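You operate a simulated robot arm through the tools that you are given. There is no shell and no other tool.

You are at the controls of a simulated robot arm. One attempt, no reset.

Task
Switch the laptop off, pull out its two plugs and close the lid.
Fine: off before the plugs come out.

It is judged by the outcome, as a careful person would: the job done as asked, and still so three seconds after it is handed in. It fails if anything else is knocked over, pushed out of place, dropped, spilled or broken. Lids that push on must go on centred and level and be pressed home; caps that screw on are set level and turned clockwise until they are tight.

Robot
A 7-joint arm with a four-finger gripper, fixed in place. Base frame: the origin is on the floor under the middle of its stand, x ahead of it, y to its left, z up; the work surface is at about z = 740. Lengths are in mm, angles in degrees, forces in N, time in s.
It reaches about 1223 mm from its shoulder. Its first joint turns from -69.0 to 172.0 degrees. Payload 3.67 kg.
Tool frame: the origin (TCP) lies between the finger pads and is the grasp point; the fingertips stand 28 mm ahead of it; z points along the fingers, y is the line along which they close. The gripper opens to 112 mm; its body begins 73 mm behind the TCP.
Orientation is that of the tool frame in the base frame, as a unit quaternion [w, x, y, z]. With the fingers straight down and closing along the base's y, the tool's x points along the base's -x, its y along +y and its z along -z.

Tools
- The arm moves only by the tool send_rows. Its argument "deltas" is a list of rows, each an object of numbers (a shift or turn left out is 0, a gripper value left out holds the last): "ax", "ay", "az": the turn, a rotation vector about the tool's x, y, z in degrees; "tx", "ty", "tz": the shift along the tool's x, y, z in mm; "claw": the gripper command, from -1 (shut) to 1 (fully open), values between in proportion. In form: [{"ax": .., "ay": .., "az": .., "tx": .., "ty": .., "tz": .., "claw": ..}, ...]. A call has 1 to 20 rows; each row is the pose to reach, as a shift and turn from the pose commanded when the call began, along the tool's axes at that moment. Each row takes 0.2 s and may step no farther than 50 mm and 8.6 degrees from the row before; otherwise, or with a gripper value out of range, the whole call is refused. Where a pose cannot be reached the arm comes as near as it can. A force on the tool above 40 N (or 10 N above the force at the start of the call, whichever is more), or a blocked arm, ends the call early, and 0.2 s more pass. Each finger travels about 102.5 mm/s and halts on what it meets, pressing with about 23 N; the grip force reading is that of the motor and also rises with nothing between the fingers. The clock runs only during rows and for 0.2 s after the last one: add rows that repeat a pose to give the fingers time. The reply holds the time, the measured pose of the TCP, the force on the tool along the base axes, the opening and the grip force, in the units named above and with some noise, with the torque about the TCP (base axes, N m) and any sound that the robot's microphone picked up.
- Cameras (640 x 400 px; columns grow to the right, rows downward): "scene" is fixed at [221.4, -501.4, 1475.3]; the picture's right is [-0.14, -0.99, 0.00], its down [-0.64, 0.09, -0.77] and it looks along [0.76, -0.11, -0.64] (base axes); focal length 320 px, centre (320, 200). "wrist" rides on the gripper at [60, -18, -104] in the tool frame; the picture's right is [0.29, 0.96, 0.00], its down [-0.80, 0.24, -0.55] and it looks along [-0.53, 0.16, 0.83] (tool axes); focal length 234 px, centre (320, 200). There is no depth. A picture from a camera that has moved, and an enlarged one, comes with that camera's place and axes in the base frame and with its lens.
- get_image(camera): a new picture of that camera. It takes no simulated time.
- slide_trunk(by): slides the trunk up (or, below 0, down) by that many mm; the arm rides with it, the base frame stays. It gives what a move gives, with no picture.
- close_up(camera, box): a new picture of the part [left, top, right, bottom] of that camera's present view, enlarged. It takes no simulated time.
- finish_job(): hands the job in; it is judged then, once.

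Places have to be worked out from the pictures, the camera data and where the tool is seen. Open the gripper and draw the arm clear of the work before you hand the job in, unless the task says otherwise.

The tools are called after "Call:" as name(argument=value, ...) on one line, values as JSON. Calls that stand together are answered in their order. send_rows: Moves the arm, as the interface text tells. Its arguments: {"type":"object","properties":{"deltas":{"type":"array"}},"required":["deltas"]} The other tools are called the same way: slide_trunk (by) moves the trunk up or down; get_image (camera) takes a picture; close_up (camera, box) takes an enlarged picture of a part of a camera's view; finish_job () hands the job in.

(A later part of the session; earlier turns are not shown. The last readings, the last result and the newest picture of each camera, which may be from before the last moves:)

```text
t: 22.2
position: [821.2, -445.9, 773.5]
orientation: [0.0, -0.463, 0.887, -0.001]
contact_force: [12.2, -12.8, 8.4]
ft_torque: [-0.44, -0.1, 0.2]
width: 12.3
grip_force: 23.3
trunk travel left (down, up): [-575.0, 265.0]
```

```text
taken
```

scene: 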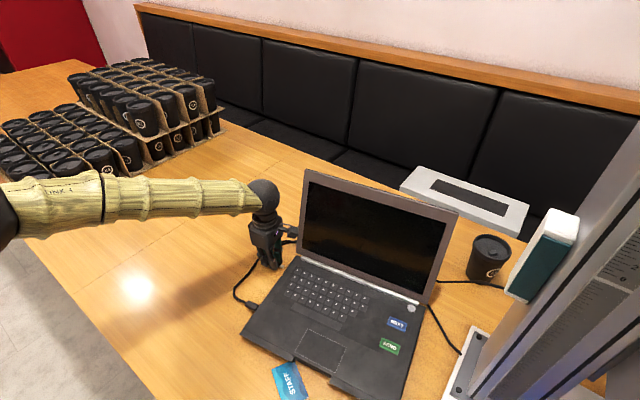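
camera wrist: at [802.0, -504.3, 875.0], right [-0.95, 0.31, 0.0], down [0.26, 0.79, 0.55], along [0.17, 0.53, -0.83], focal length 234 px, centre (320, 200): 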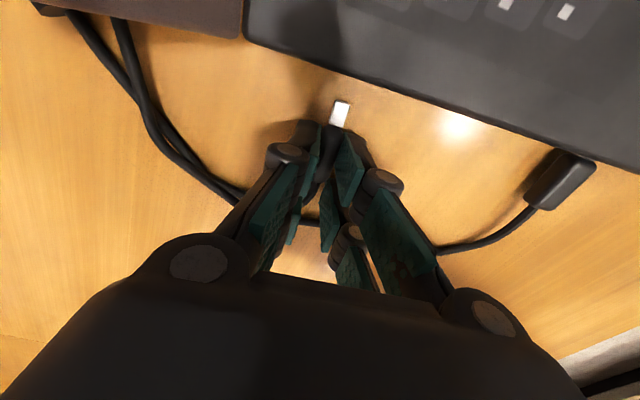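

The connector is out, with its metal tip ~12 mm from the laptop edge; the cable pulls the tool with ~17 N toward the back. I lift slightly and move the plug toward the back and a bit further left to relax the cable, and re-check.

Call:
send_rows(deltas=[{"tz": -4, "claw": -1}, {"tz": -8, "ty": -3, "tx": -2}, {"tz": -12, "ty": -6, "tx": -4}, {"tz": -14, "ty": -10, "tx": -6}])

Call:
get_image(camera="wrist")

Call:
close_up(camera="scene", box=[210, 170, 350, 330])

```text
t: 23.2
position: [835.2, -444.7, 783.5]
orientation: [0.001, -0.463, 0.886, 0.0]
contact_force: [-5.0, -2.5, -9.4]
ft_torque: [0.46, -0.22, -0.35]
width: 12.1
grip_force: 23.1
trunk travel left (down, up): [-575.0, 265.0]
```

```text
taken
camera wrist: at [815.7, -503.9, 887.4], right [-0.95, 0.31, 0.0], down [0.26, 0.79, 0.56], along [0.17, 0.53, -0.83], focal length 234 px, centre (320, 200)
```

wrist: 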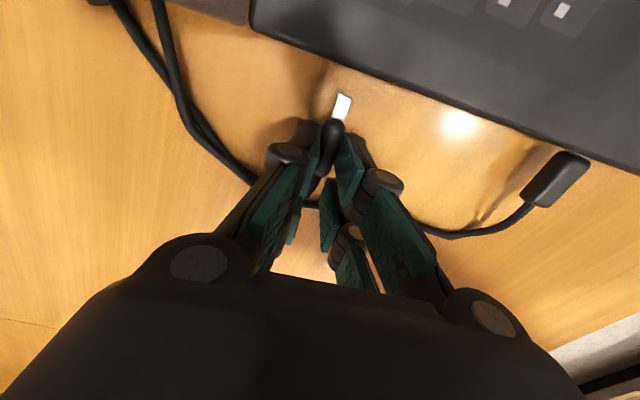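

```text
2.50 times, centred on (280, 250) of scene
camera zoom: at [221.4, -501.4, 1475.3], right [-0.14, -0.99, 0.0], down [-0.64, 0.09, -0.77], along [0.76, -0.11, -0.64], focal length 799 px, centre (420, 75)
```

zoom: 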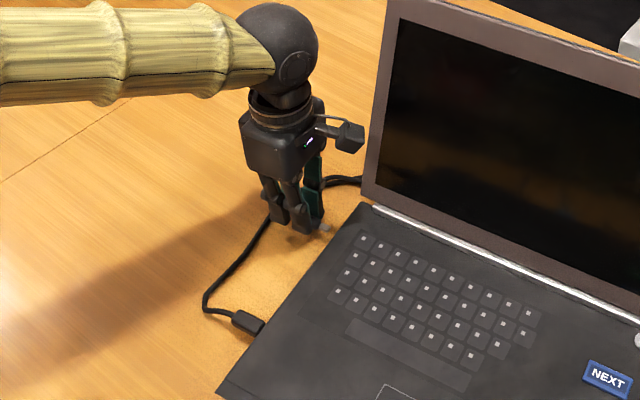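

Force is down to ~10 N now. I move the plug another 12 mm left at this raised height, then lower it toward the table.

Call:
send_rows(deltas=[{"tx": -4, "claw": -1}, {"tx": -8}, {"tx": -12}, {"tx": -12, "tz": 4}, {"tx": -12, "tz": 8}, {"tx": -12, "tz": 11}])

Call:
get_image(camera="wrist")

```text
t: 24.6
position: [841.5, -434.2, 777.4]
orientation: [0.0, -0.463, 0.887, -0.002]
contact_force: [-1.6, -4.1, 2.5]
ft_torque: [-0.3, 0.26, -0.18]
width: 11.9
grip_force: 23.1
trunk travel left (down, up): [-575.0, 265.0]
```

```text
taken
camera wrist: at [821.9, -493.5, 879.6], right [-0.95, 0.31, 0.0], down [0.26, 0.79, 0.55], along [0.18, 0.53, -0.83], focal length 234 px, centre (320, 200)
```

wrist: 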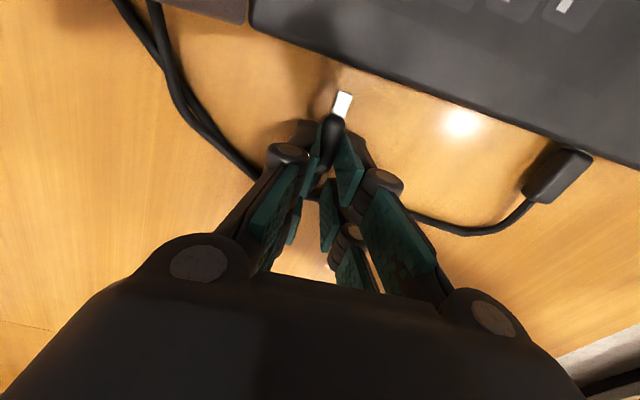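

Forces are low and the plug is just above the table. I open the fingers gently and let it rest.

Call:
send_rows(deltas=[{"claw": -0.7}, {"claw": -0.5}, {"claw": -0.3}, {"claw": -0.2}, {"claw": -0.2}])

Call:
get_image(camera="wrist")

```text
t: 25.8
position: [840.7, -433.7, 775.6]
orientation: [0.0, -0.462, 0.887, -0.001]
contact_force: [0.8, -0.4, -1.0]
ft_torque: [-0.04, -0.02, 0.0]
width: 44.8
grip_force: 0.0
trunk travel left (down, up): [-575.0, 265.0]
```

```text
taken
camera wrist: at [821.6, -493.3, 878.0], right [-0.95, 0.31, 0.0], down [0.26, 0.79, 0.55], along [0.17, 0.53, -0.83], focal length 234 px, centre (320, 200)
```

wrist: 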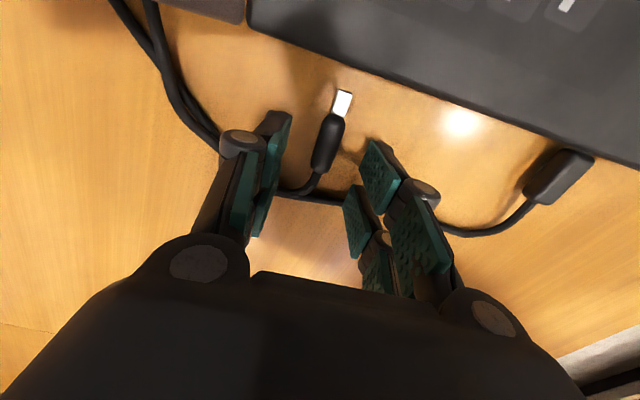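

The back plug is lying free on the table. I lift, move over to the front plug (estimated centre (688,-394)), and look again at a moderate height.

Call:
send_rows(deltas=[{"tz": -10, "claw": -0.2}, {"tz": -40}, {"tz": -75}, {"tz": -75, "tx": 12, "ty": 38}, {"tz": -75, "tx": 23, "ty": 76}, {"tz": -75, "tx": 34, "ty": 113}, {"tz": -75, "tx": 45, "ty": 148.6}, {"tz": -75, "tx": 45, "ty": 148.6}])

Call:
get_image(camera="wrist")

Call:
get_image(camera="scene")

```text
t: 27.6
position: [694.2, -387.0, 851.7]
orientation: [0.0, -0.463, 0.886, 0.0]
contact_force: [0.7, 0.1, -0.6]
ft_torque: [-0.02, 0.02, -0.01]
width: 44.8
grip_force: 0.1
trunk travel left (down, up): [-575.0, 265.0]
```

```text
taken
camera wrist: at [674.8, -445.9, 953.4], right [-0.95, 0.31, 0.0], down [0.26, 0.79, 0.55], along [0.17, 0.53, -0.83], focal length 234 px, centre (320, 200)
```

wrist: 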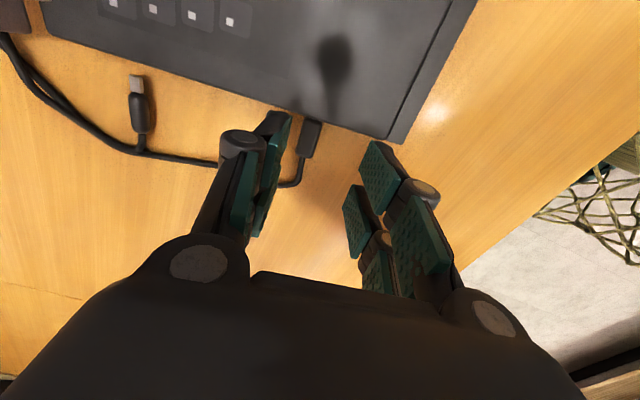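

```text
taken
```

scene: 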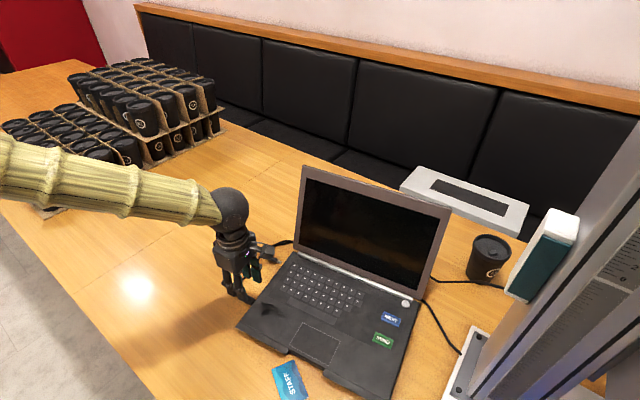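

The laptop seems to sit slightly differently in the scene picture than before (button now near (405,303)). I zoom to measure how much it moved and why.

Call:
close_up(camera="scene", box=[360, 270, 520, 370])

Call:
close_up(camera="scene", box=[210, 220, 330, 340])

Call:
close_up(camera="wrist", box=[100, 50, 420, 250])

```text
4.00 times, centred on (440, 320) of scene
camera zoom: at [221.4, -501.4, 1475.3], right [-0.14, -0.99, 0.0], down [-0.64, 0.09, -0.77], along [0.76, -0.11, -0.64], focal length 1278 px, centre (-160, -280)
```

zoom: 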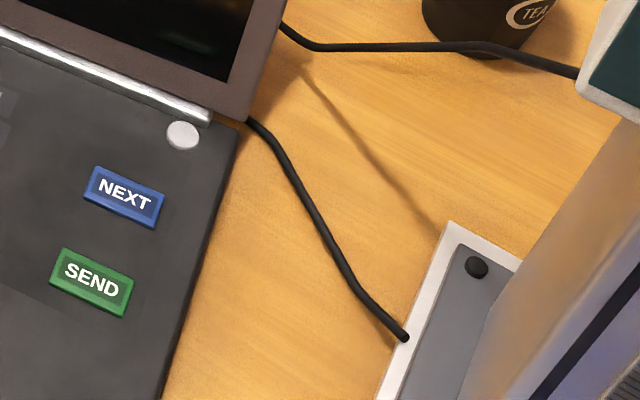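

```text
3.33 times, centred on (270, 280) of scene
camera zoom: at [221.4, -501.4, 1475.3], right [-0.14, -0.99, 0.0], down [-0.64, 0.09, -0.77], along [0.76, -0.11, -0.64], focal length 1065 px, centre (487, -67)
```

zoom: 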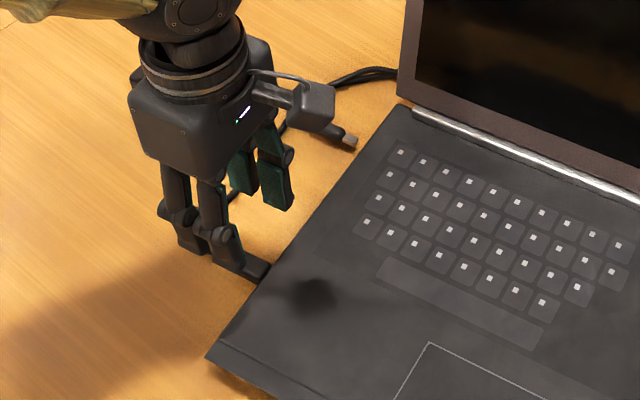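

```text
2.00 times, centred on (260, 150) of wrist
camera zoom: at [674.8, -445.9, 953.4], right [-0.95, 0.31, 0.0], down [0.26, 0.79, 0.55], along [0.17, 0.53, -0.83], focal length 468 px, centre (440, 300)
```

zoom: 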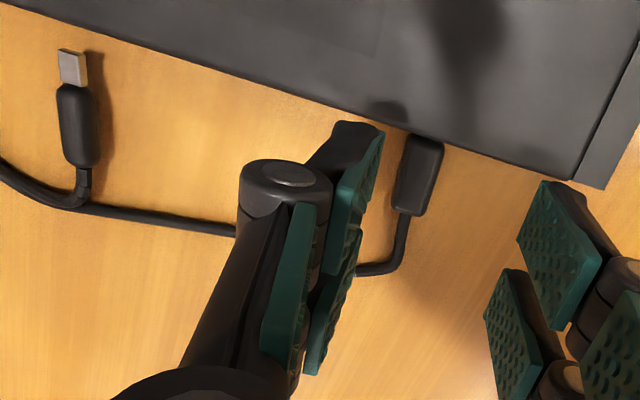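

The laptop slid ~18 mm to its left when my fingers tautened the other cable; everything else looks in place. The front plug is now at tool x≈9…-27, y≈-8.4, so I shift to centre on it and descend halfway to re-check.

Call:
send_rows(deltas=[{"tx": -9, "ty": -4.2, "claw": -0.2}, {"tx": -18, "ty": -8.4}, {"tx": -18, "ty": -8.4, "tz": 20}, {"tx": -18, "ty": -8.4, "tz": 40}, {"tx": -18, "ty": -8.4, "tz": 40}])

Call:
close_up(camera="wrist", box=[200, 50, 440, 200])

```text
t: 28.8
position: [712.2, -377.6, 809.1]
orientation: [0.001, -0.462, 0.887, -0.001]
contact_force: [0.4, 0.4, -0.9]
ft_torque: [0.01, -0.01, 0.02]
width: 44.7
grip_force: 0.0
trunk travel left (down, up): [-575.0, 265.0]
```

```text
2.67 times, centred on (320, 125) of wrist
camera zoom: at [692.4, -435.9, 910.5], right [-0.95, 0.31, 0.0], down [0.26, 0.79, 0.55], along [0.17, 0.53, -0.83], focal length 624 px, centre (320, 400)
```

zoom: 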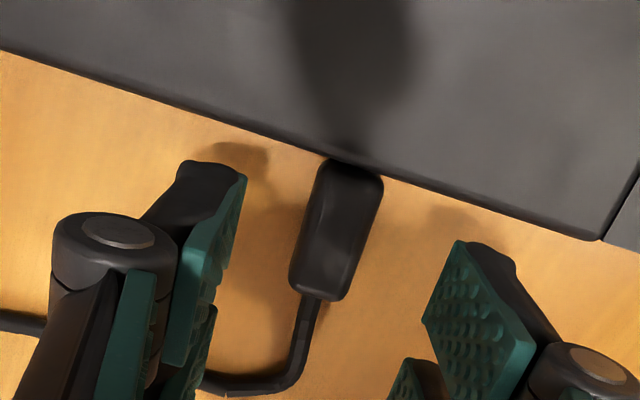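

The plug is centred (y≈1, x≈27…-7) with ~4.5 mm clearance to the laptop edge. I descend 35 mm and then close on it.

Call:
send_rows(deltas=[{"ty": 0.5, "tz": 12, "claw": -0.2}, {"ty": 1, "tz": 24}, {"ty": 1.2, "tz": 31}, {"ty": 1.2, "tz": 35}, {"ty": 1.2, "tz": 35}])

Call:
close_up(camera="wrist", box=[200, 50, 440, 200])

```text
t: 30.0
position: [710.7, -375.5, 774.8]
orientation: [0.0, -0.462, 0.887, 0.0]
contact_force: [0.2, 0.2, -0.1]
ft_torque: [0.0, 0.01, -0.03]
width: 44.9
grip_force: 0.1
trunk travel left (down, up): [-575.0, 265.0]
```

```text
2.67 times, centred on (320, 125) of wrist
camera zoom: at [691.4, -435.1, 877.0], right [-0.95, 0.31, 0.0], down [0.26, 0.79, 0.55], along [0.17, 0.53, -0.83], focal length 624 px, centre (320, 400)
```

zoom: 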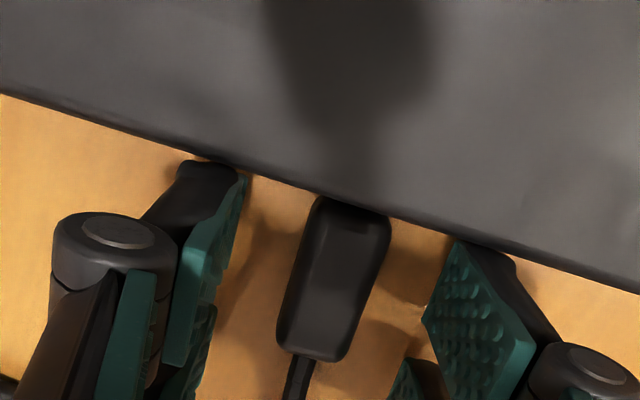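

Well centred. I close on the plug.

Call:
send_rows(deltas=[{"tz": 1, "claw": -0.5}, {"tz": 2, "claw": -0.8}, {"tz": 2, "claw": -1}, {"tz": 2, "claw": -1}, {"tz": 2, "claw": -1}])

Call:
get_image(camera="wrist")

```text
t: 31.2
position: [710.6, -376.6, 773.9]
orientation: [0.001, -0.462, 0.887, -0.002]
contact_force: [3.0, -3.4, 9.0]
ft_torque: [-0.12, -0.04, -0.23]
width: 16.6
grip_force: 22.4
trunk travel left (down, up): [-575.0, 265.0]
```

```text
taken
camera wrist: at [690.9, -435.5, 876.0], right [-0.95, 0.31, 0.0], down [0.26, 0.79, 0.55], along [0.17, 0.53, -0.83], focal length 234 px, centre (320, 200)
```

wrist: 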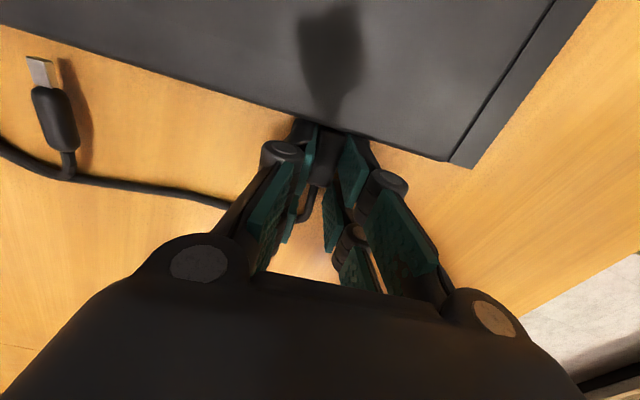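

Gripped (16.6 mm). I pull straight out along tool -x in small steps.

Call:
send_rows(deltas=[{"tx": -2, "claw": -1}, {"tx": -4}, {"tx": -7}, {"tx": -10}, {"tx": -13}, {"tx": -16}, {"tx": -20}])

Call:
get_image(camera="wrist")

Call:
get_image(camera="scene")

```text
t: 32.8
position: [721.3, -360.0, 773.1]
orientation: [0.001, -0.464, 0.886, -0.001]
contact_force: [4.3, -3.2, 3.5]
ft_torque: [-0.25, -0.04, -0.18]
width: 16.5
grip_force: 23.2
trunk travel left (down, up): [-575.0, 265.0]
```

```text
taken
camera wrist: at [701.6, -419.7, 875.8], right [-0.95, 0.31, 0.0], down [0.26, 0.79, 0.55], along [0.17, 0.53, -0.83], focal length 234 px, centre (320, 200)
```

wrist: 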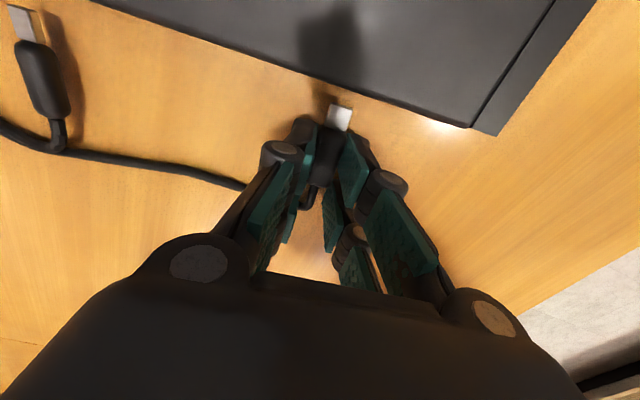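

```text
taken
```

scene: 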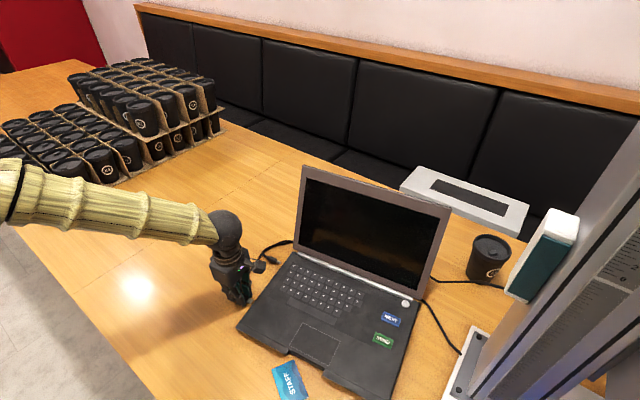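

The front plug is out with low force. I draw it another 25 mm clear of the laptop, then set it down and open.

Call:
send_rows(deltas=[{"tx": -5, "claw": -1}, {"tx": -10}, {"tx": -15}, {"tx": -20}, {"tx": -25}, {"tx": -25}])

Call:
get_image(camera="wrist")

```text
t: 34.2
position: [735.4, -341.0, 774.8]
orientation: [-0.001, -0.462, 0.887, 0.0]
contact_force: [-4.4, -5.8, -0.7]
ft_torque: [-0.36, 0.25, -0.49]
width: 16.7
grip_force: 23.1
trunk travel left (down, up): [-575.0, 265.0]
```

```text
taken
camera wrist: at [715.6, -399.9, 876.3], right [-0.95, 0.31, 0.0], down [0.26, 0.79, 0.55], along [0.17, 0.53, -0.83], focal length 234 px, centre (320, 200)
```

wrist: 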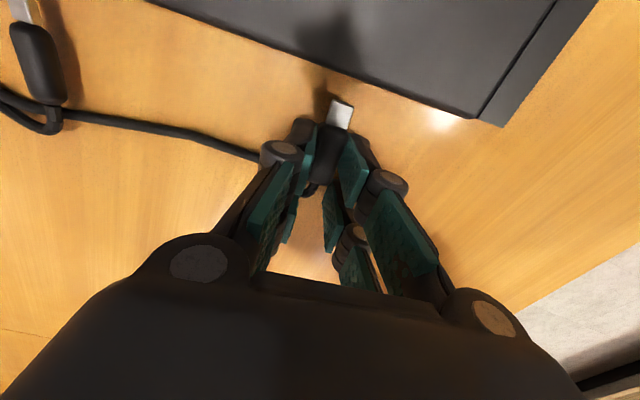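

The gap from plug tip to laptop stopped growing (~14 mm) and the laptop followed the last part of the pull, so the plug appears to be at the end of its free travel; I should not pull further. I open the fingers here and look.

Call:
send_rows(deltas=[{"claw": -0.65}, {"claw": -0.45}, {"claw": -0.25}, {"claw": -0.2}, {"claw": -0.2}])

Call:
get_image(camera="wrist")

Call:
get_image(camera="scene")

```text
t: 35.4
position: [734.8, -340.4, 773.5]
orientation: [0.001, -0.463, 0.886, -0.002]
contact_force: [-0.2, 0.7, 0.5]
ft_torque: [-0.03, -0.01, -0.03]
width: 44.9
grip_force: 0.1
trunk travel left (down, up): [-575.0, 265.0]
```

```text
taken
camera wrist: at [715.5, -400.0, 876.8], right [-0.95, 0.31, 0.0], down [0.26, 0.79, 0.55], along [0.17, 0.53, -0.83], focal length 234 px, centre (320, 200)
```

wrist: 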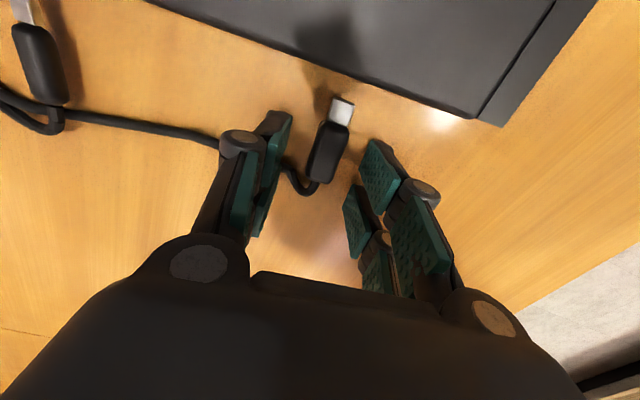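

```text
taken
```

scene: 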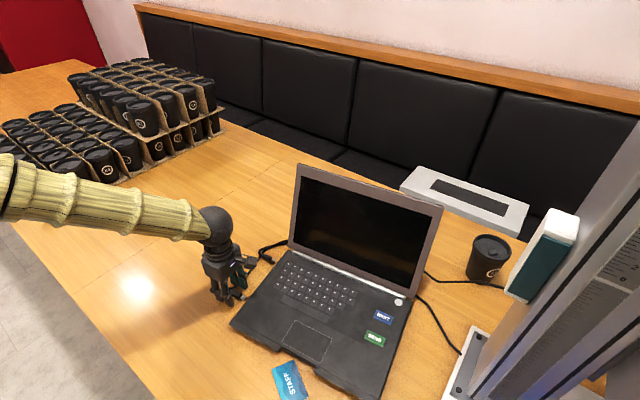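

Both plugs lie out of their sockets with a clear gap. I lift the gripper straight up out of the cables before anything else.

Call:
send_rows(deltas=[{"tz": -10, "claw": -0.2}, {"tz": -30}, {"tz": -60}, {"tz": -90}, {"tz": -110}])

Call:
get_image(camera="wrist")

Call:
close_up(camera="scene", box=[220, 150, 460, 400])

```text
t: 36.6
position: [731.8, -344.2, 876.0]
orientation: [-0.003, -0.459, 0.889, 0.004]
contact_force: [0.7, 0.3, -0.3]
ft_torque: [0.0, 0.03, 0.02]
width: 44.8
grip_force: 0.0
trunk travel left (down, up): [-575.0, 265.0]
```

```text
taken
camera wrist: at [712.6, -404.5, 978.3], right [-0.95, 0.32, 0.01], down [0.27, 0.79, 0.55], along [0.17, 0.53, -0.83], focal length 234 px, centre (320, 200)
```

wrist: 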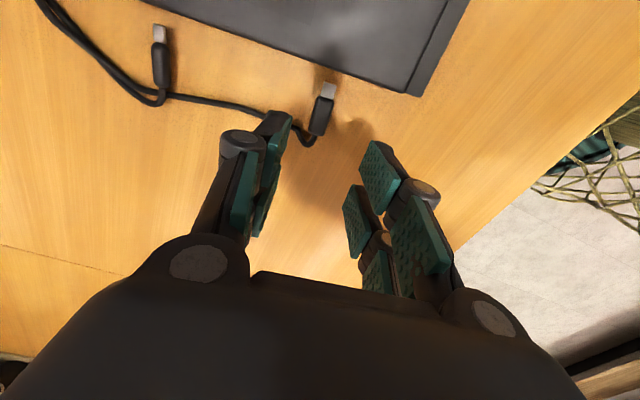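

```text
1.60 times, centred on (340, 275) of scene
camera zoom: at [221.4, -501.4, 1475.3], right [-0.14, -0.99, 0.0], down [-0.64, 0.09, -0.77], along [0.76, -0.11, -0.64], focal length 511 px, centre (288, 80)
```

zoom: 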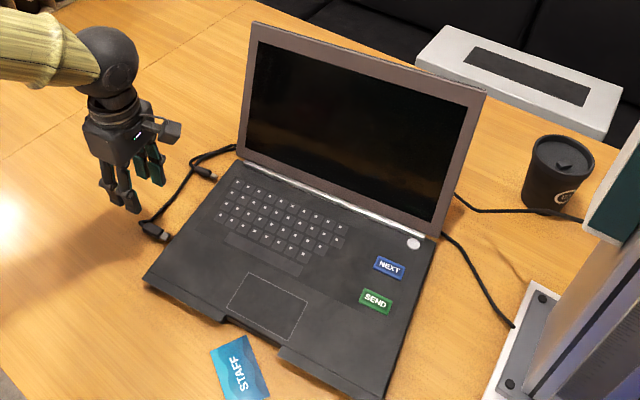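

The arm nears its posture limit when high and close in, so I close the gripper and go outward: left 60 mm and then back past the lid's left edge at this height, keeping the wrist camera clear of the lid.

Call:
send_rows(deltas=[{"tx": -30, "ty": -20, "claw": -0.6}, {"tx": -60, "ty": -50, "claw": -1}, {"tx": -60, "ty": -95, "claw": -1}, {"tx": -60, "ty": -140}, {"tx": -60, "ty": -140}])

Call:
get_image(camera="scene")

Call:
get_image(camera="wrist")

```text
t: 37.8
position: [883.5, -370.3, 885.2]
orientation: [0.001, -0.463, 0.886, -0.001]
contact_force: [-0.5, -0.6, -0.1]
ft_torque: [0.02, -0.04, -0.02]
width: 0.1
grip_force: 22.6
trunk travel left (down, up): [-575.0, 265.0]
```

```text
taken
```

scene: 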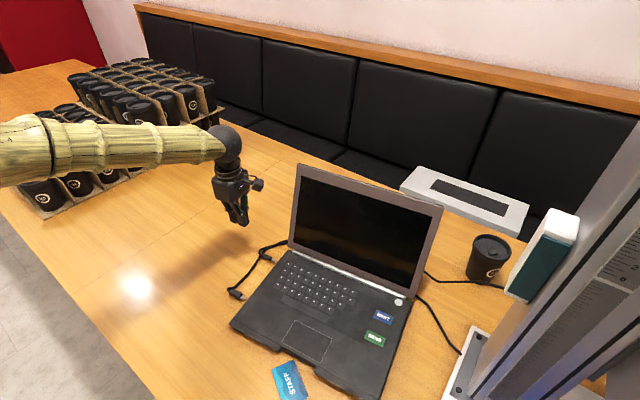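

```text
taken
camera wrist: at [864.6, -429.1, 988.3], right [-0.95, 0.31, 0.0], down [0.26, 0.79, 0.55], along [0.17, 0.53, -0.83], focal length 234 px, centre (320, 200)
```

wrist: 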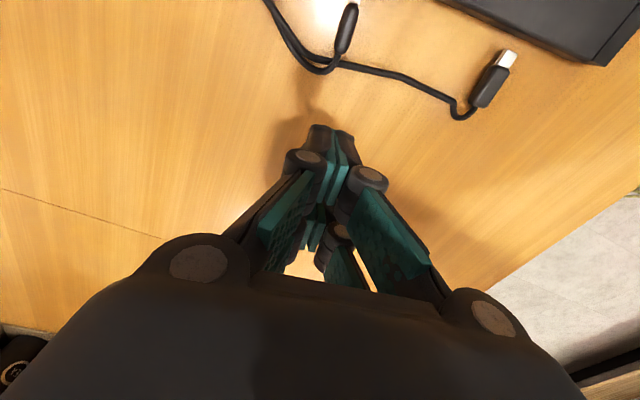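

Both plugs are clearly visible out of the laptop. I measure the lid's present position in the scene camera.

Call:
close_up(camera="scene", box=[280, 150, 460, 262])

Call:
close_up(camera="scene", box=[220, 230, 420, 355])

```text
3.56 times, centred on (370, 206) of scene
camera zoom: at [221.4, -501.4, 1475.3], right [-0.14, -0.99, 0.0], down [-0.64, 0.09, -0.77], along [0.76, -0.11, -0.64], focal length 1136 px, centre (142, 179)
```

zoom: 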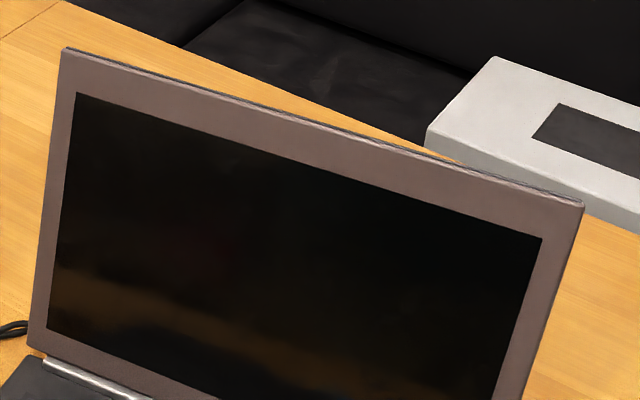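

```text
3.20 times, centred on (320, 292) of scene
camera zoom: at [221.4, -501.4, 1475.3], right [-0.14, -0.99, 0.0], down [-0.64, 0.09, -0.77], along [0.76, -0.11, -0.64], focal length 1022 px, centre (320, -96)
```

zoom: 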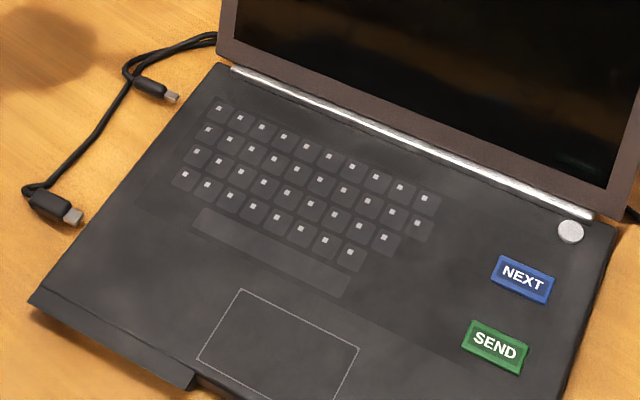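

The lid leans back ~17°, its top edge around z≈1015 at ~80 mm behind the hinge line. I raise the tool to z≈975 and pass left of the lid to a spot behind its top edge.

Call:
send_rows(deltas=[{"tz": -30, "ty": -15, "claw": -1}, {"tz": -60, "ty": -30}, {"tz": -90, "ty": -50}, {"tz": -90, "ty": -90, "tx": 10}, {"tz": -90, "ty": -130, "tx": 20}, {"tz": -90, "ty": -171, "tx": 30}, {"tz": -90, "ty": -171, "tx": 30}])

Call:
get_image(camera="scene")

Call:
get_image(camera="wrist")

```text
t: 39.4
position: [1008.3, -491.1, 977.2]
orientation: [0.001, -0.463, 0.886, -0.002]
contact_force: [-0.4, 0.4, 1.2]
ft_torque: [-0.12, -0.03, -0.03]
width: 0.2
grip_force: 22.5
trunk travel left (down, up): [-575.0, 265.0]
```

```text
taken
```

scene: 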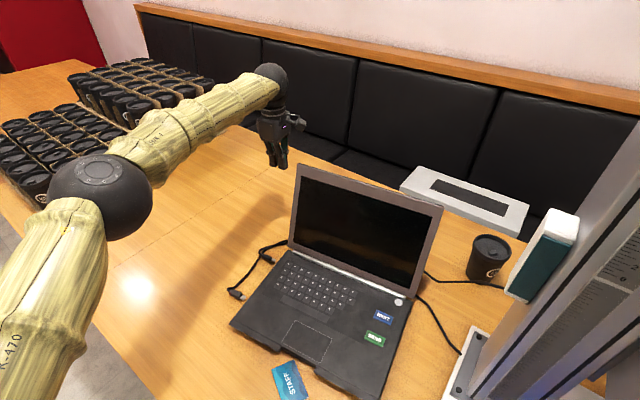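

```text
taken
camera wrist: at [988.6, -549.2, 1079.2], right [-0.95, 0.31, 0.0], down [0.26, 0.79, 0.55], along [0.17, 0.52, -0.83], focal length 234 px, centre (320, 200)
```

wrist: 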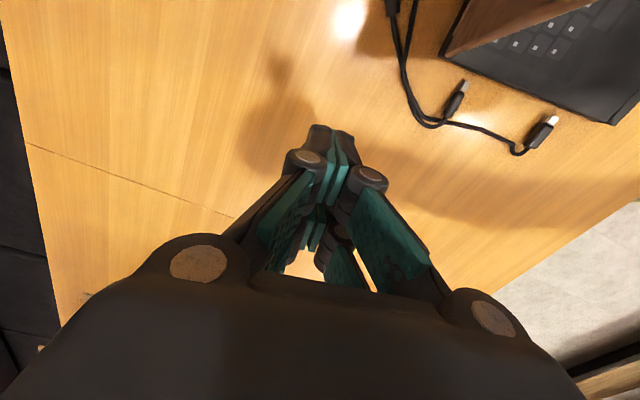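

The gripper is now behind and left of the lid with nothing touched. I rise slightly and slide right behind the lid's upper part, watching for contact.

Call:
send_rows(deltas=[{"tz": -12, "ty": -10, "claw": -1}, {"tz": -23, "ty": -12, "tx": 20}, {"tz": -23, "ty": -12, "tx": 60}, {"tz": -23, "ty": -12, "tx": 100}, {"tz": -23, "ty": -12, "tx": 140}, {"tz": -23, "ty": -12, "tx": 180}, {"tz": -23, "ty": -12, "tx": 210}, {"tz": -23, "ty": -12, "tx": 210}])

Call:
get_image(camera="scene")

Call:
get_image(camera="wrist")

```text
t: 41.2
position: [896.3, -671.6, 996.1]
orientation: [0.0, -0.463, 0.886, -0.001]
contact_force: [0.1, 0.7, -0.2]
ft_torque: [0.01, 0.02, 0.02]
width: 0.2
grip_force: 23.1
trunk travel left (down, up): [-575.0, 265.0]
```

```text
taken
```

scene: 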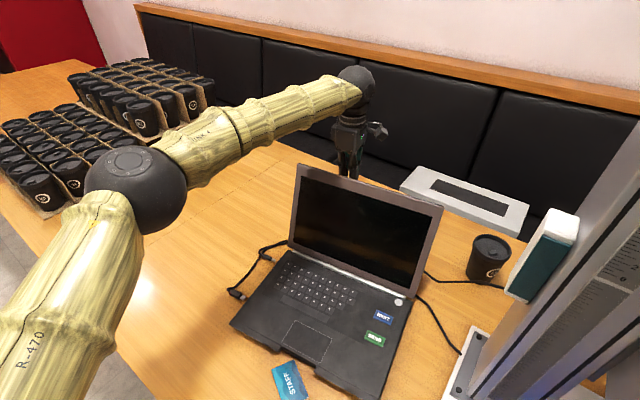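

```text
taken
camera wrist: at [877.2, -731.3, 1098.9], right [-0.95, 0.31, 0.0], down [0.26, 0.79, 0.55], along [0.17, 0.53, -0.83], focal length 234 px, centre (320, 200)
```

wrist: 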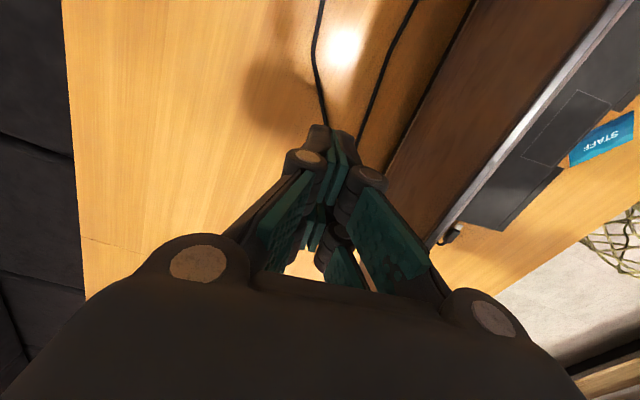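

The tool is behind the lid: the top edge is ~59 mm in front of the TCP at z≈1015. I push slowly toward the front (tool +y) and check the force at first contact.

Call:
send_rows(deltas=[{"ty": 12, "claw": -1}, {"ty": 22}, {"ty": 30}, {"ty": 36}, {"ty": 42}, {"ty": 48}, {"ty": 54}])

Call:
get_image(camera="scene")

Call:
get_image(camera="wrist")

```text
t: 42.8
position: [852.2, -641.3, 997.4]
orientation: [0.0, -0.463, 0.887, -0.001]
contact_force: [2.1, -0.4, 2.4]
ft_torque: [0.07, 0.04, -0.02]
width: 0.0
grip_force: 22.7
trunk travel left (down, up): [-575.0, 265.0]
```

```text
taken
```

scene: 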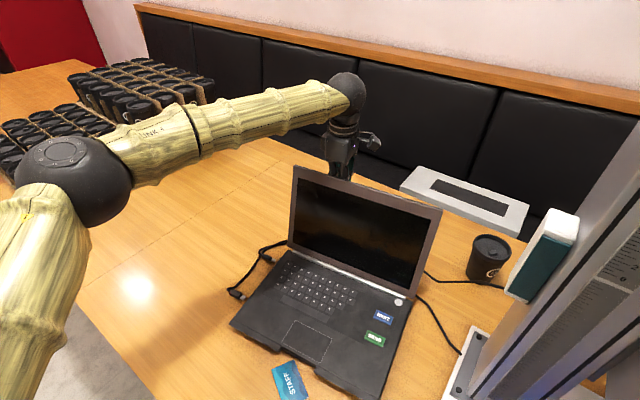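

```text
taken
camera wrist: at [833.3, -700.7, 1099.8], right [-0.95, 0.31, 0.0], down [0.26, 0.79, 0.55], along [0.17, 0.53, -0.83], focal length 234 px, centre (320, 200)
```

wrist: 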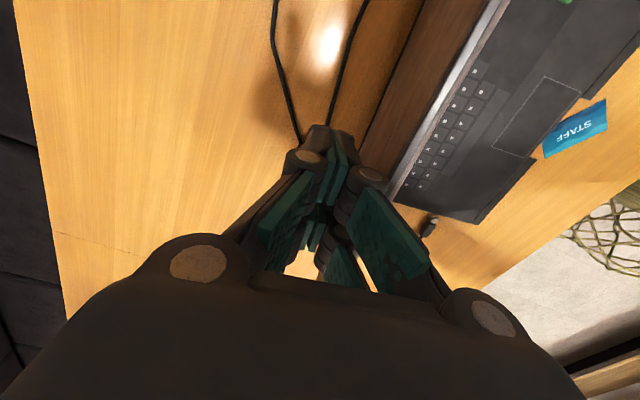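

The lid is moving with only ~2 N of force, and the base stays put. I keep pushing along the arc to past vertical.

Call:
send_rows(deltas=[{"ty": 10, "claw": -1}, {"ty": 20}, {"ty": 30}, {"ty": 40}, {"ty": 50}, {"ty": 60, "tz": 1}, {"ty": 70, "tz": 1.5}, {"ty": 80, "tz": 2.5}, {"ty": 90, "tz": 4}, {"ty": 100, "tz": 5}, {"ty": 110, "tz": 6}])

Call:
get_image(camera="scene")

Call:
get_image(camera="wrist")

```text
t: 45.2
position: [761.7, -578.4, 989.6]
orientation: [0.0, -0.462, 0.887, -0.002]
contact_force: [0.5, 0.5, 0.6]
ft_torque: [-0.01, 0.01, -0.01]
width: 0.0
grip_force: 23.0
trunk travel left (down, up): [-575.0, 265.0]
```

```text
taken
```

scene: 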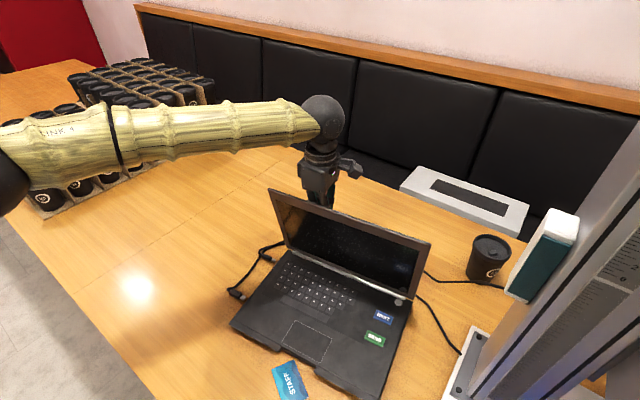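

```text
taken
camera wrist: at [742.9, -637.9, 1092.4], right [-0.95, 0.31, 0.0], down [0.26, 0.79, 0.55], along [0.17, 0.53, -0.83], focal length 234 px, centre (320, 200)
```

wrist: 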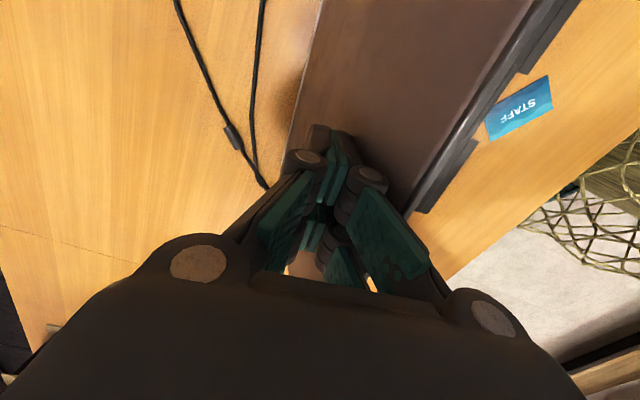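

The lid is past vertical and staying where it is pushed. I continue along the arc while tilting the tool backward ~25°, so the wrist stays farther from the robot base.

Call:
send_rows(deltas=[{"ax": -4.2, "ty": 6, "tz": 4, "claw": -1}, {"ax": -8.4, "ty": 13, "tz": 8}, {"ax": -12.6, "ty": 20, "tz": 13}, {"ax": -16.8, "ty": 28, "tz": 17.5}, {"ax": -21, "ty": 35, "tz": 22}, {"ax": -25, "ty": 43, "tz": 27}])

Call:
get_image(camera="scene")

Call:
get_image(camera="wrist")

```text
t: 46.6
position: [728.2, -555.3, 962.8]
orientation: [-0.1, -0.451, 0.866, 0.192]
contact_force: [1.5, -0.6, 0.4]
ft_torque: [-0.02, -0.04, -0.02]
width: 0.0
grip_force: 23.2
trunk travel left (down, up): [-575.0, 265.0]
```

```text
taken
```

scene: 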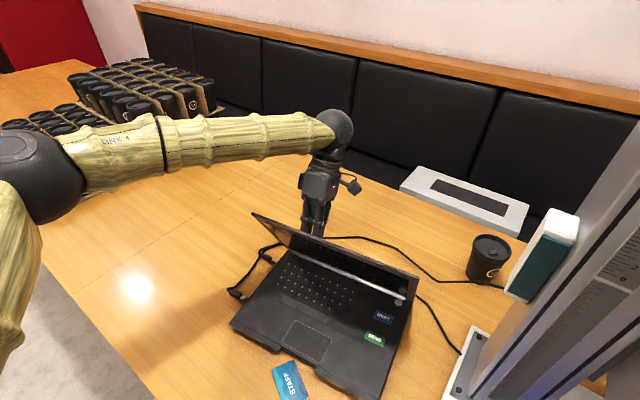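

```text
taken
camera wrist: at [743.3, -638.1, 1047.9], right [-0.88, 0.26, 0.4], down [0.47, 0.64, 0.6], along [-0.1, 0.72, -0.69], focal length 234 px, centre (320, 200)
```

wrist: 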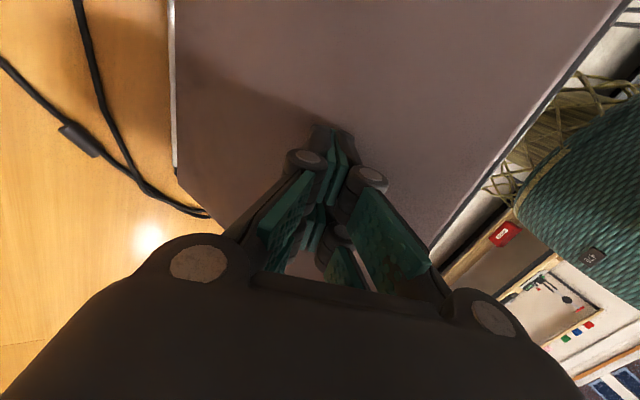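

The lid follows at roughly 60°. I continue along the arc down to about 30°.

Call:
send_rows(deltas=[{"ty": 8, "tz": 12, "claw": -1}, {"ty": 16.6, "tz": 24}, {"ty": 22, "tz": 35}, {"ty": 27.2, "tz": 45.8}, {"ty": 32, "tz": 59}, {"ty": 36, "tz": 72.6}, {"ty": 38.5, "tz": 84.5}, {"ty": 40.9, "tz": 96.9}])

Call:
get_image(camera="scene")

Call:
get_image(camera="wrist")

```text
t: 48.4
position: [662.9, -509.0, 893.2]
orientation: [-0.1, -0.451, 0.866, 0.192]
contact_force: [0.0, 0.0, 0.5]
ft_torque: [0.02, -0.02, -0.03]
width: 0.0
grip_force: 22.8
trunk travel left (down, up): [-575.0, 265.0]
```

```text
taken
```

scene: 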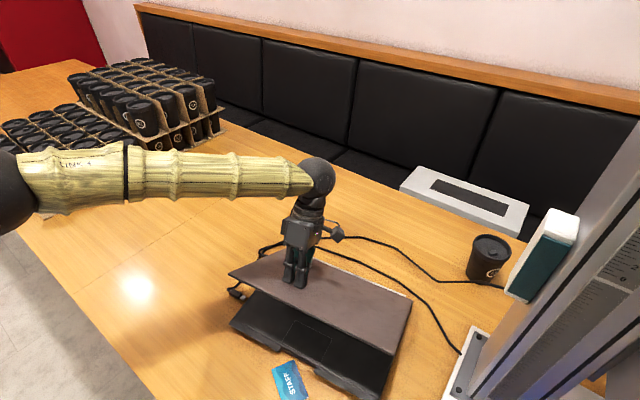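

```text
taken
camera wrist: at [678.8, -592.1, 978.9], right [-0.88, 0.26, 0.4], down [0.47, 0.64, 0.6], along [-0.1, 0.72, -0.69], focal length 234 px, centre (320, 200)
```

wrist: 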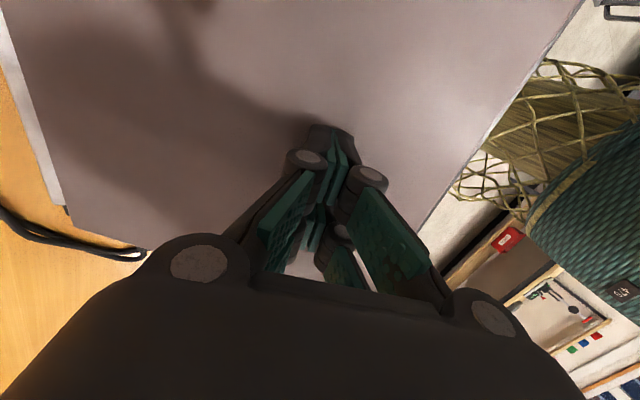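

The lid is at ~30° and still follows. I go on down, then will finish the last part in small, force-checked steps.

Call:
send_rows(deltas=[{"ty": -0.5, "tz": 11, "claw": -1}, {"ty": -1.2, "tz": 22}, {"ty": -1.9, "tz": 33}, {"ty": -2.6, "tz": 44}, {"ty": -3.3, "tz": 55}, {"ty": -4, "tz": 66}, {"ty": -4.6, "tz": 76}])

Call:
get_image(camera="scene")

Call:
get_image(camera="wrist")

```text
t: 50.0
position: [641.7, -495.4, 822.9]
orientation: [-0.1, -0.45, 0.866, 0.191]
contact_force: [0.6, 0.1, 0.6]
ft_torque: [0.0, -0.01, -0.01]
width: 0.0
grip_force: 23.2
trunk travel left (down, up): [-575.0, 265.0]
```

```text
taken
```

scene: 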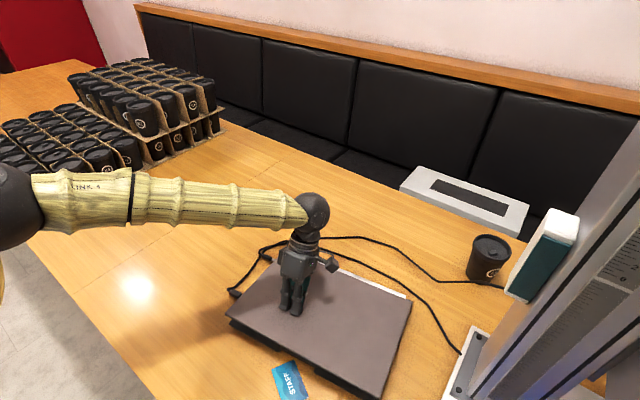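

```text
taken
camera wrist: at [656.6, -578.3, 907.7], right [-0.88, 0.26, 0.4], down [0.47, 0.64, 0.6], along [-0.1, 0.72, -0.69], focal length 234 px, centre (320, 200)
```

wrist: 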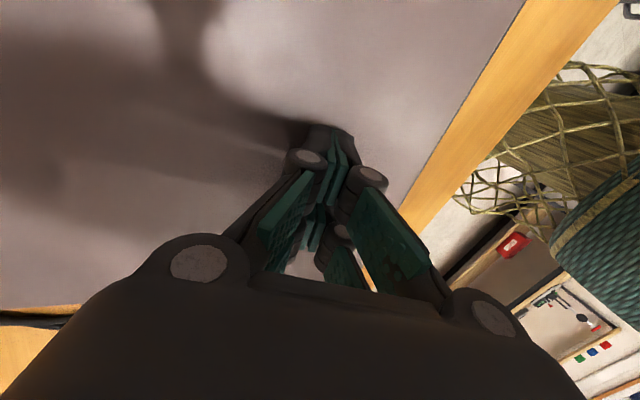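

Nearly closed. I press straight down in ~2.5 mm steps, checking force.

Call:
send_rows(deltas=[{"ty": -1.06, "tz": 2.26, "claw": -1}, {"ty": -2.1, "tz": 4.5}, {"ty": -3.2, "tz": 6.8}, {"ty": -4.2, "tz": 9.1}])

Call:
close_up(camera="scene", box=[210, 220, 430, 400])

```text
t: 51.0
position: [639.7, -492.0, 812.0]
orientation: [-0.099, -0.452, 0.866, 0.19]
contact_force: [-1.1, -0.1, 0.0]
ft_torque: [-0.03, 0.01, -0.01]
width: 0.0
grip_force: 22.8
trunk travel left (down, up): [-575.0, 265.0]
```

```text
2.22 times, centred on (320, 310) of scene
camera zoom: at [221.4, -501.4, 1475.3], right [-0.14, -0.99, 0.0], down [-0.64, 0.09, -0.77], along [0.76, -0.11, -0.64], focal length 710 px, centre (320, -44)
```

zoom: 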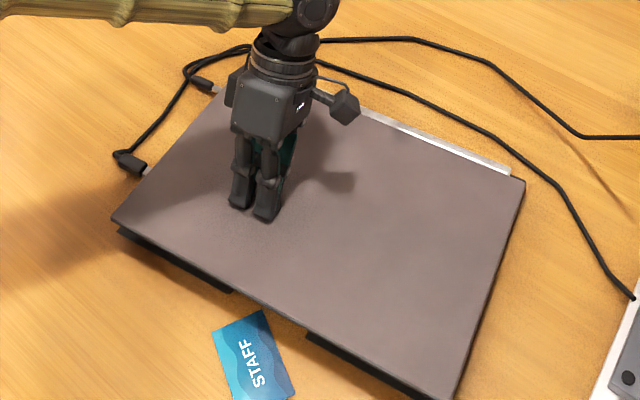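

Still no force. I keep pressing down in small steps until I feel the lid seat.

Call:
send_rows(deltas=[{"ty": -0.85, "tz": 1.8, "claw": -1}, {"ty": -1.7, "tz": 3.6}, {"ty": -2.5, "tz": 5.4}, {"ty": -3.4, "tz": 7.2}])

Call:
get_image(camera="wrist")

```text
t: 52.0
position: [642.5, -493.9, 804.5]
orientation: [-0.1, -0.451, 0.866, 0.19]
contact_force: [-0.8, 0.0, 1.1]
ft_torque: [0.04, 0.0, 0.0]
width: 0.0
grip_force: 23.2
trunk travel left (down, up): [-575.0, 265.0]
```

```text
taken
camera wrist: at [656.9, -576.5, 888.7], right [-0.88, 0.26, 0.4], down [0.47, 0.64, 0.6], along [-0.1, 0.72, -0.69], focal length 234 px, centre (320, 200)
```

wrist: 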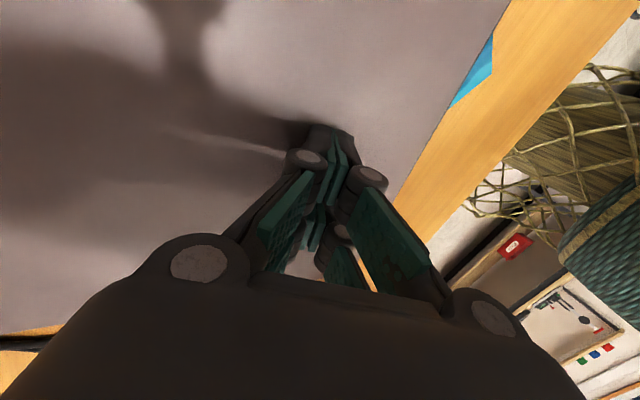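

Call:
send_rows(deltas=[{"ty": -0.63, "tz": 1.36, "claw": -1}, {"ty": -1.27, "tz": 2.7}, {"ty": -1.9, "tz": 4.1}, {"ty": -2.5, "tz": 5.4}])

Call:
close_up(camera="scene", box=[210, 220, 430, 400])

```text
t: 53.0
position: [641.4, -492.6, 798.5]
orientation: [-0.1, -0.451, 0.866, 0.191]
contact_force: [3.3, 0.4, 6.8]
ft_torque: [-0.01, -0.07, 0.03]
width: 0.0
grip_force: 22.9
trunk travel left (down, up): [-575.0, 265.0]
```

```text
2.22 times, centred on (320, 310) of scene
camera zoom: at [221.4, -501.4, 1475.3], right [-0.14, -0.99, 0.0], down [-0.64, 0.09, -0.77], along [0.76, -0.11, -0.64], focal length 710 px, centre (320, -44)
```

zoom: 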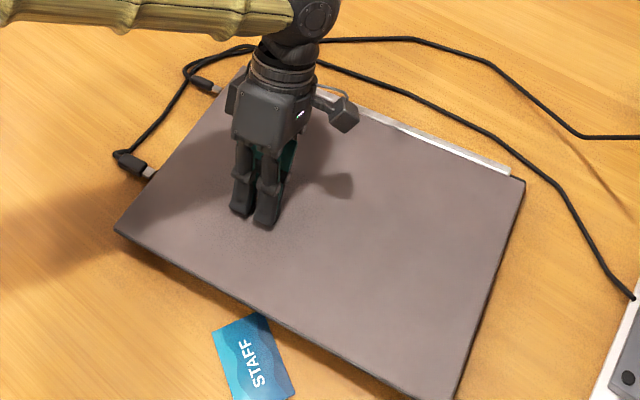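

The lid now looks flush with the base and force has risen to ~7 N. I press a little more to make sure it is fully closed.

Call:
send_rows(deltas=[{"ty": -0.42, "tz": 0.9, "claw": -1}, {"ty": -0.85, "tz": 1.8}, {"ty": -1.06, "tz": 2.3}])

Call:
close_up(camera="scene", box=[210, 260, 430, 400])

```text
t: 53.8
position: [639.9, -492.7, 797.7]
orientation: [-0.099, -0.452, 0.866, 0.19]
contact_force: [3.2, 0.3, 34.1]
ft_torque: [0.08, 0.01, -0.05]
width: 0.1
grip_force: 23.6
trunk travel left (down, up): [-575.0, 265.0]
```

```text
2.86 times, centred on (320, 330) of scene
camera zoom: at [221.4, -501.4, 1475.3], right [-0.14, -0.99, 0.0], down [-0.64, 0.09, -0.77], along [0.76, -0.11, -0.64], focal length 913 px, centre (320, -171)
```

zoom: 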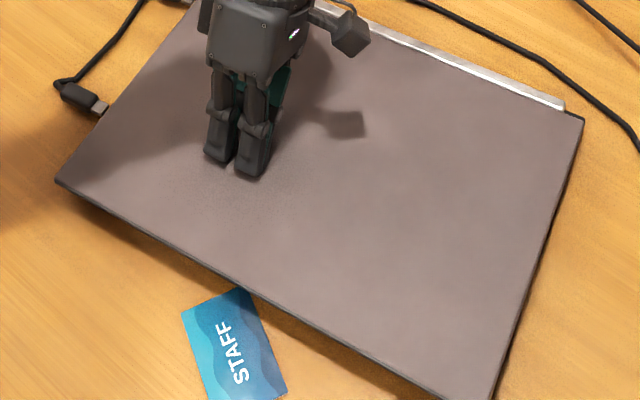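

The lid is pressed home (34 N reaction, flush all round). I release the pressure and lift away, then check the result.

Call:
send_rows(deltas=[{"ty": 4.2, "tz": -9, "claw": -1}, {"ty": 17, "tz": -36}, {"ty": 30, "tz": -65}, {"ty": 25, "tz": -95}])

Call:
get_image(camera="scene")

Call:
get_image(camera="wrist")

```text
t: 54.8
position: [656.8, -501.8, 891.7]
orientation: [-0.1, -0.452, 0.865, 0.193]
contact_force: [0.4, 0.7, -0.2]
ft_torque: [-0.01, -0.01, -0.02]
width: 0.2
grip_force: 22.8
trunk travel left (down, up): [-575.0, 265.0]
```

```text
taken
```

scene: 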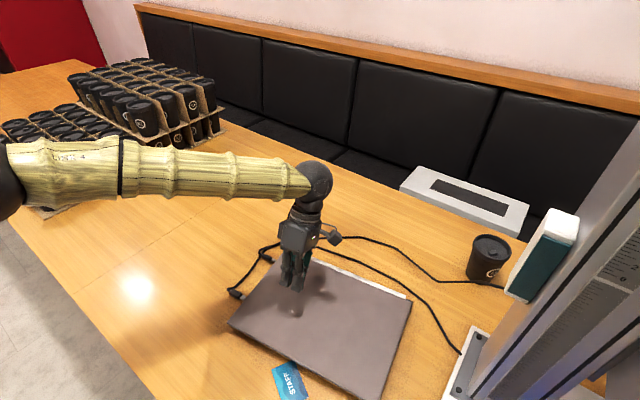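

```text
taken
camera wrist: at [671.5, -585.0, 976.4], right [-0.88, 0.26, 0.4], down [0.47, 0.64, 0.6], along [-0.1, 0.72, -0.69], focal length 234 px, centre (320, 200)
```

wrist: 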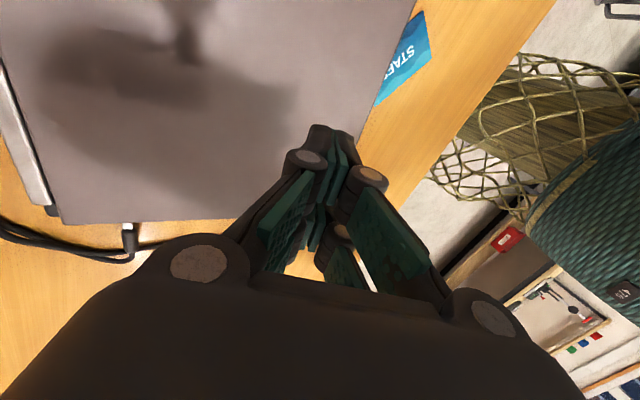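

The lid stays closed. I zoom on the plugs from the wrist camera to verify they are still clear of the sockets.

Call:
close_up(camera="wrist", box=[60, 180, 220, 280])

Call:
close_up(camera="scene", box=[215, 230, 315, 320])

```text
4.00 times, centred on (140, 230) of wrist
camera zoom: at [671.5, -585.0, 976.4], right [-0.88, 0.26, 0.4], down [0.47, 0.64, 0.6], along [-0.1, 0.72, -0.69], focal length 937 px, centre (1040, 80)
```

zoom: 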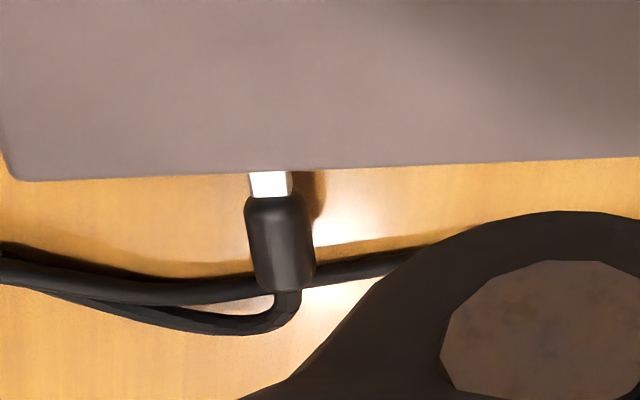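

```text
4.44 times, centred on (265, 275) of scene
camera zoom: at [221.4, -501.4, 1475.3], right [-0.14, -0.99, 0.0], down [-0.64, 0.09, -0.77], along [0.76, -0.11, -0.64], focal length 1420 px, centre (564, -133)
```

zoom: 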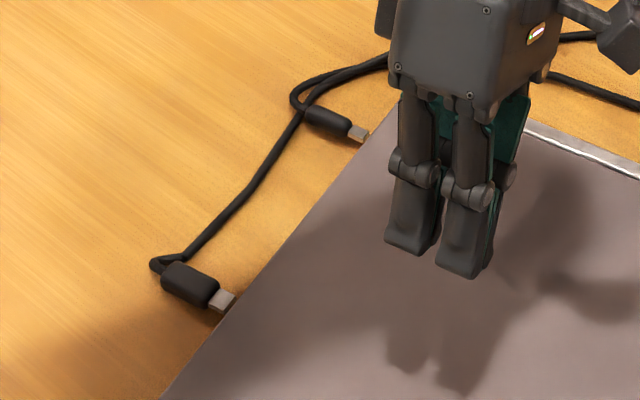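

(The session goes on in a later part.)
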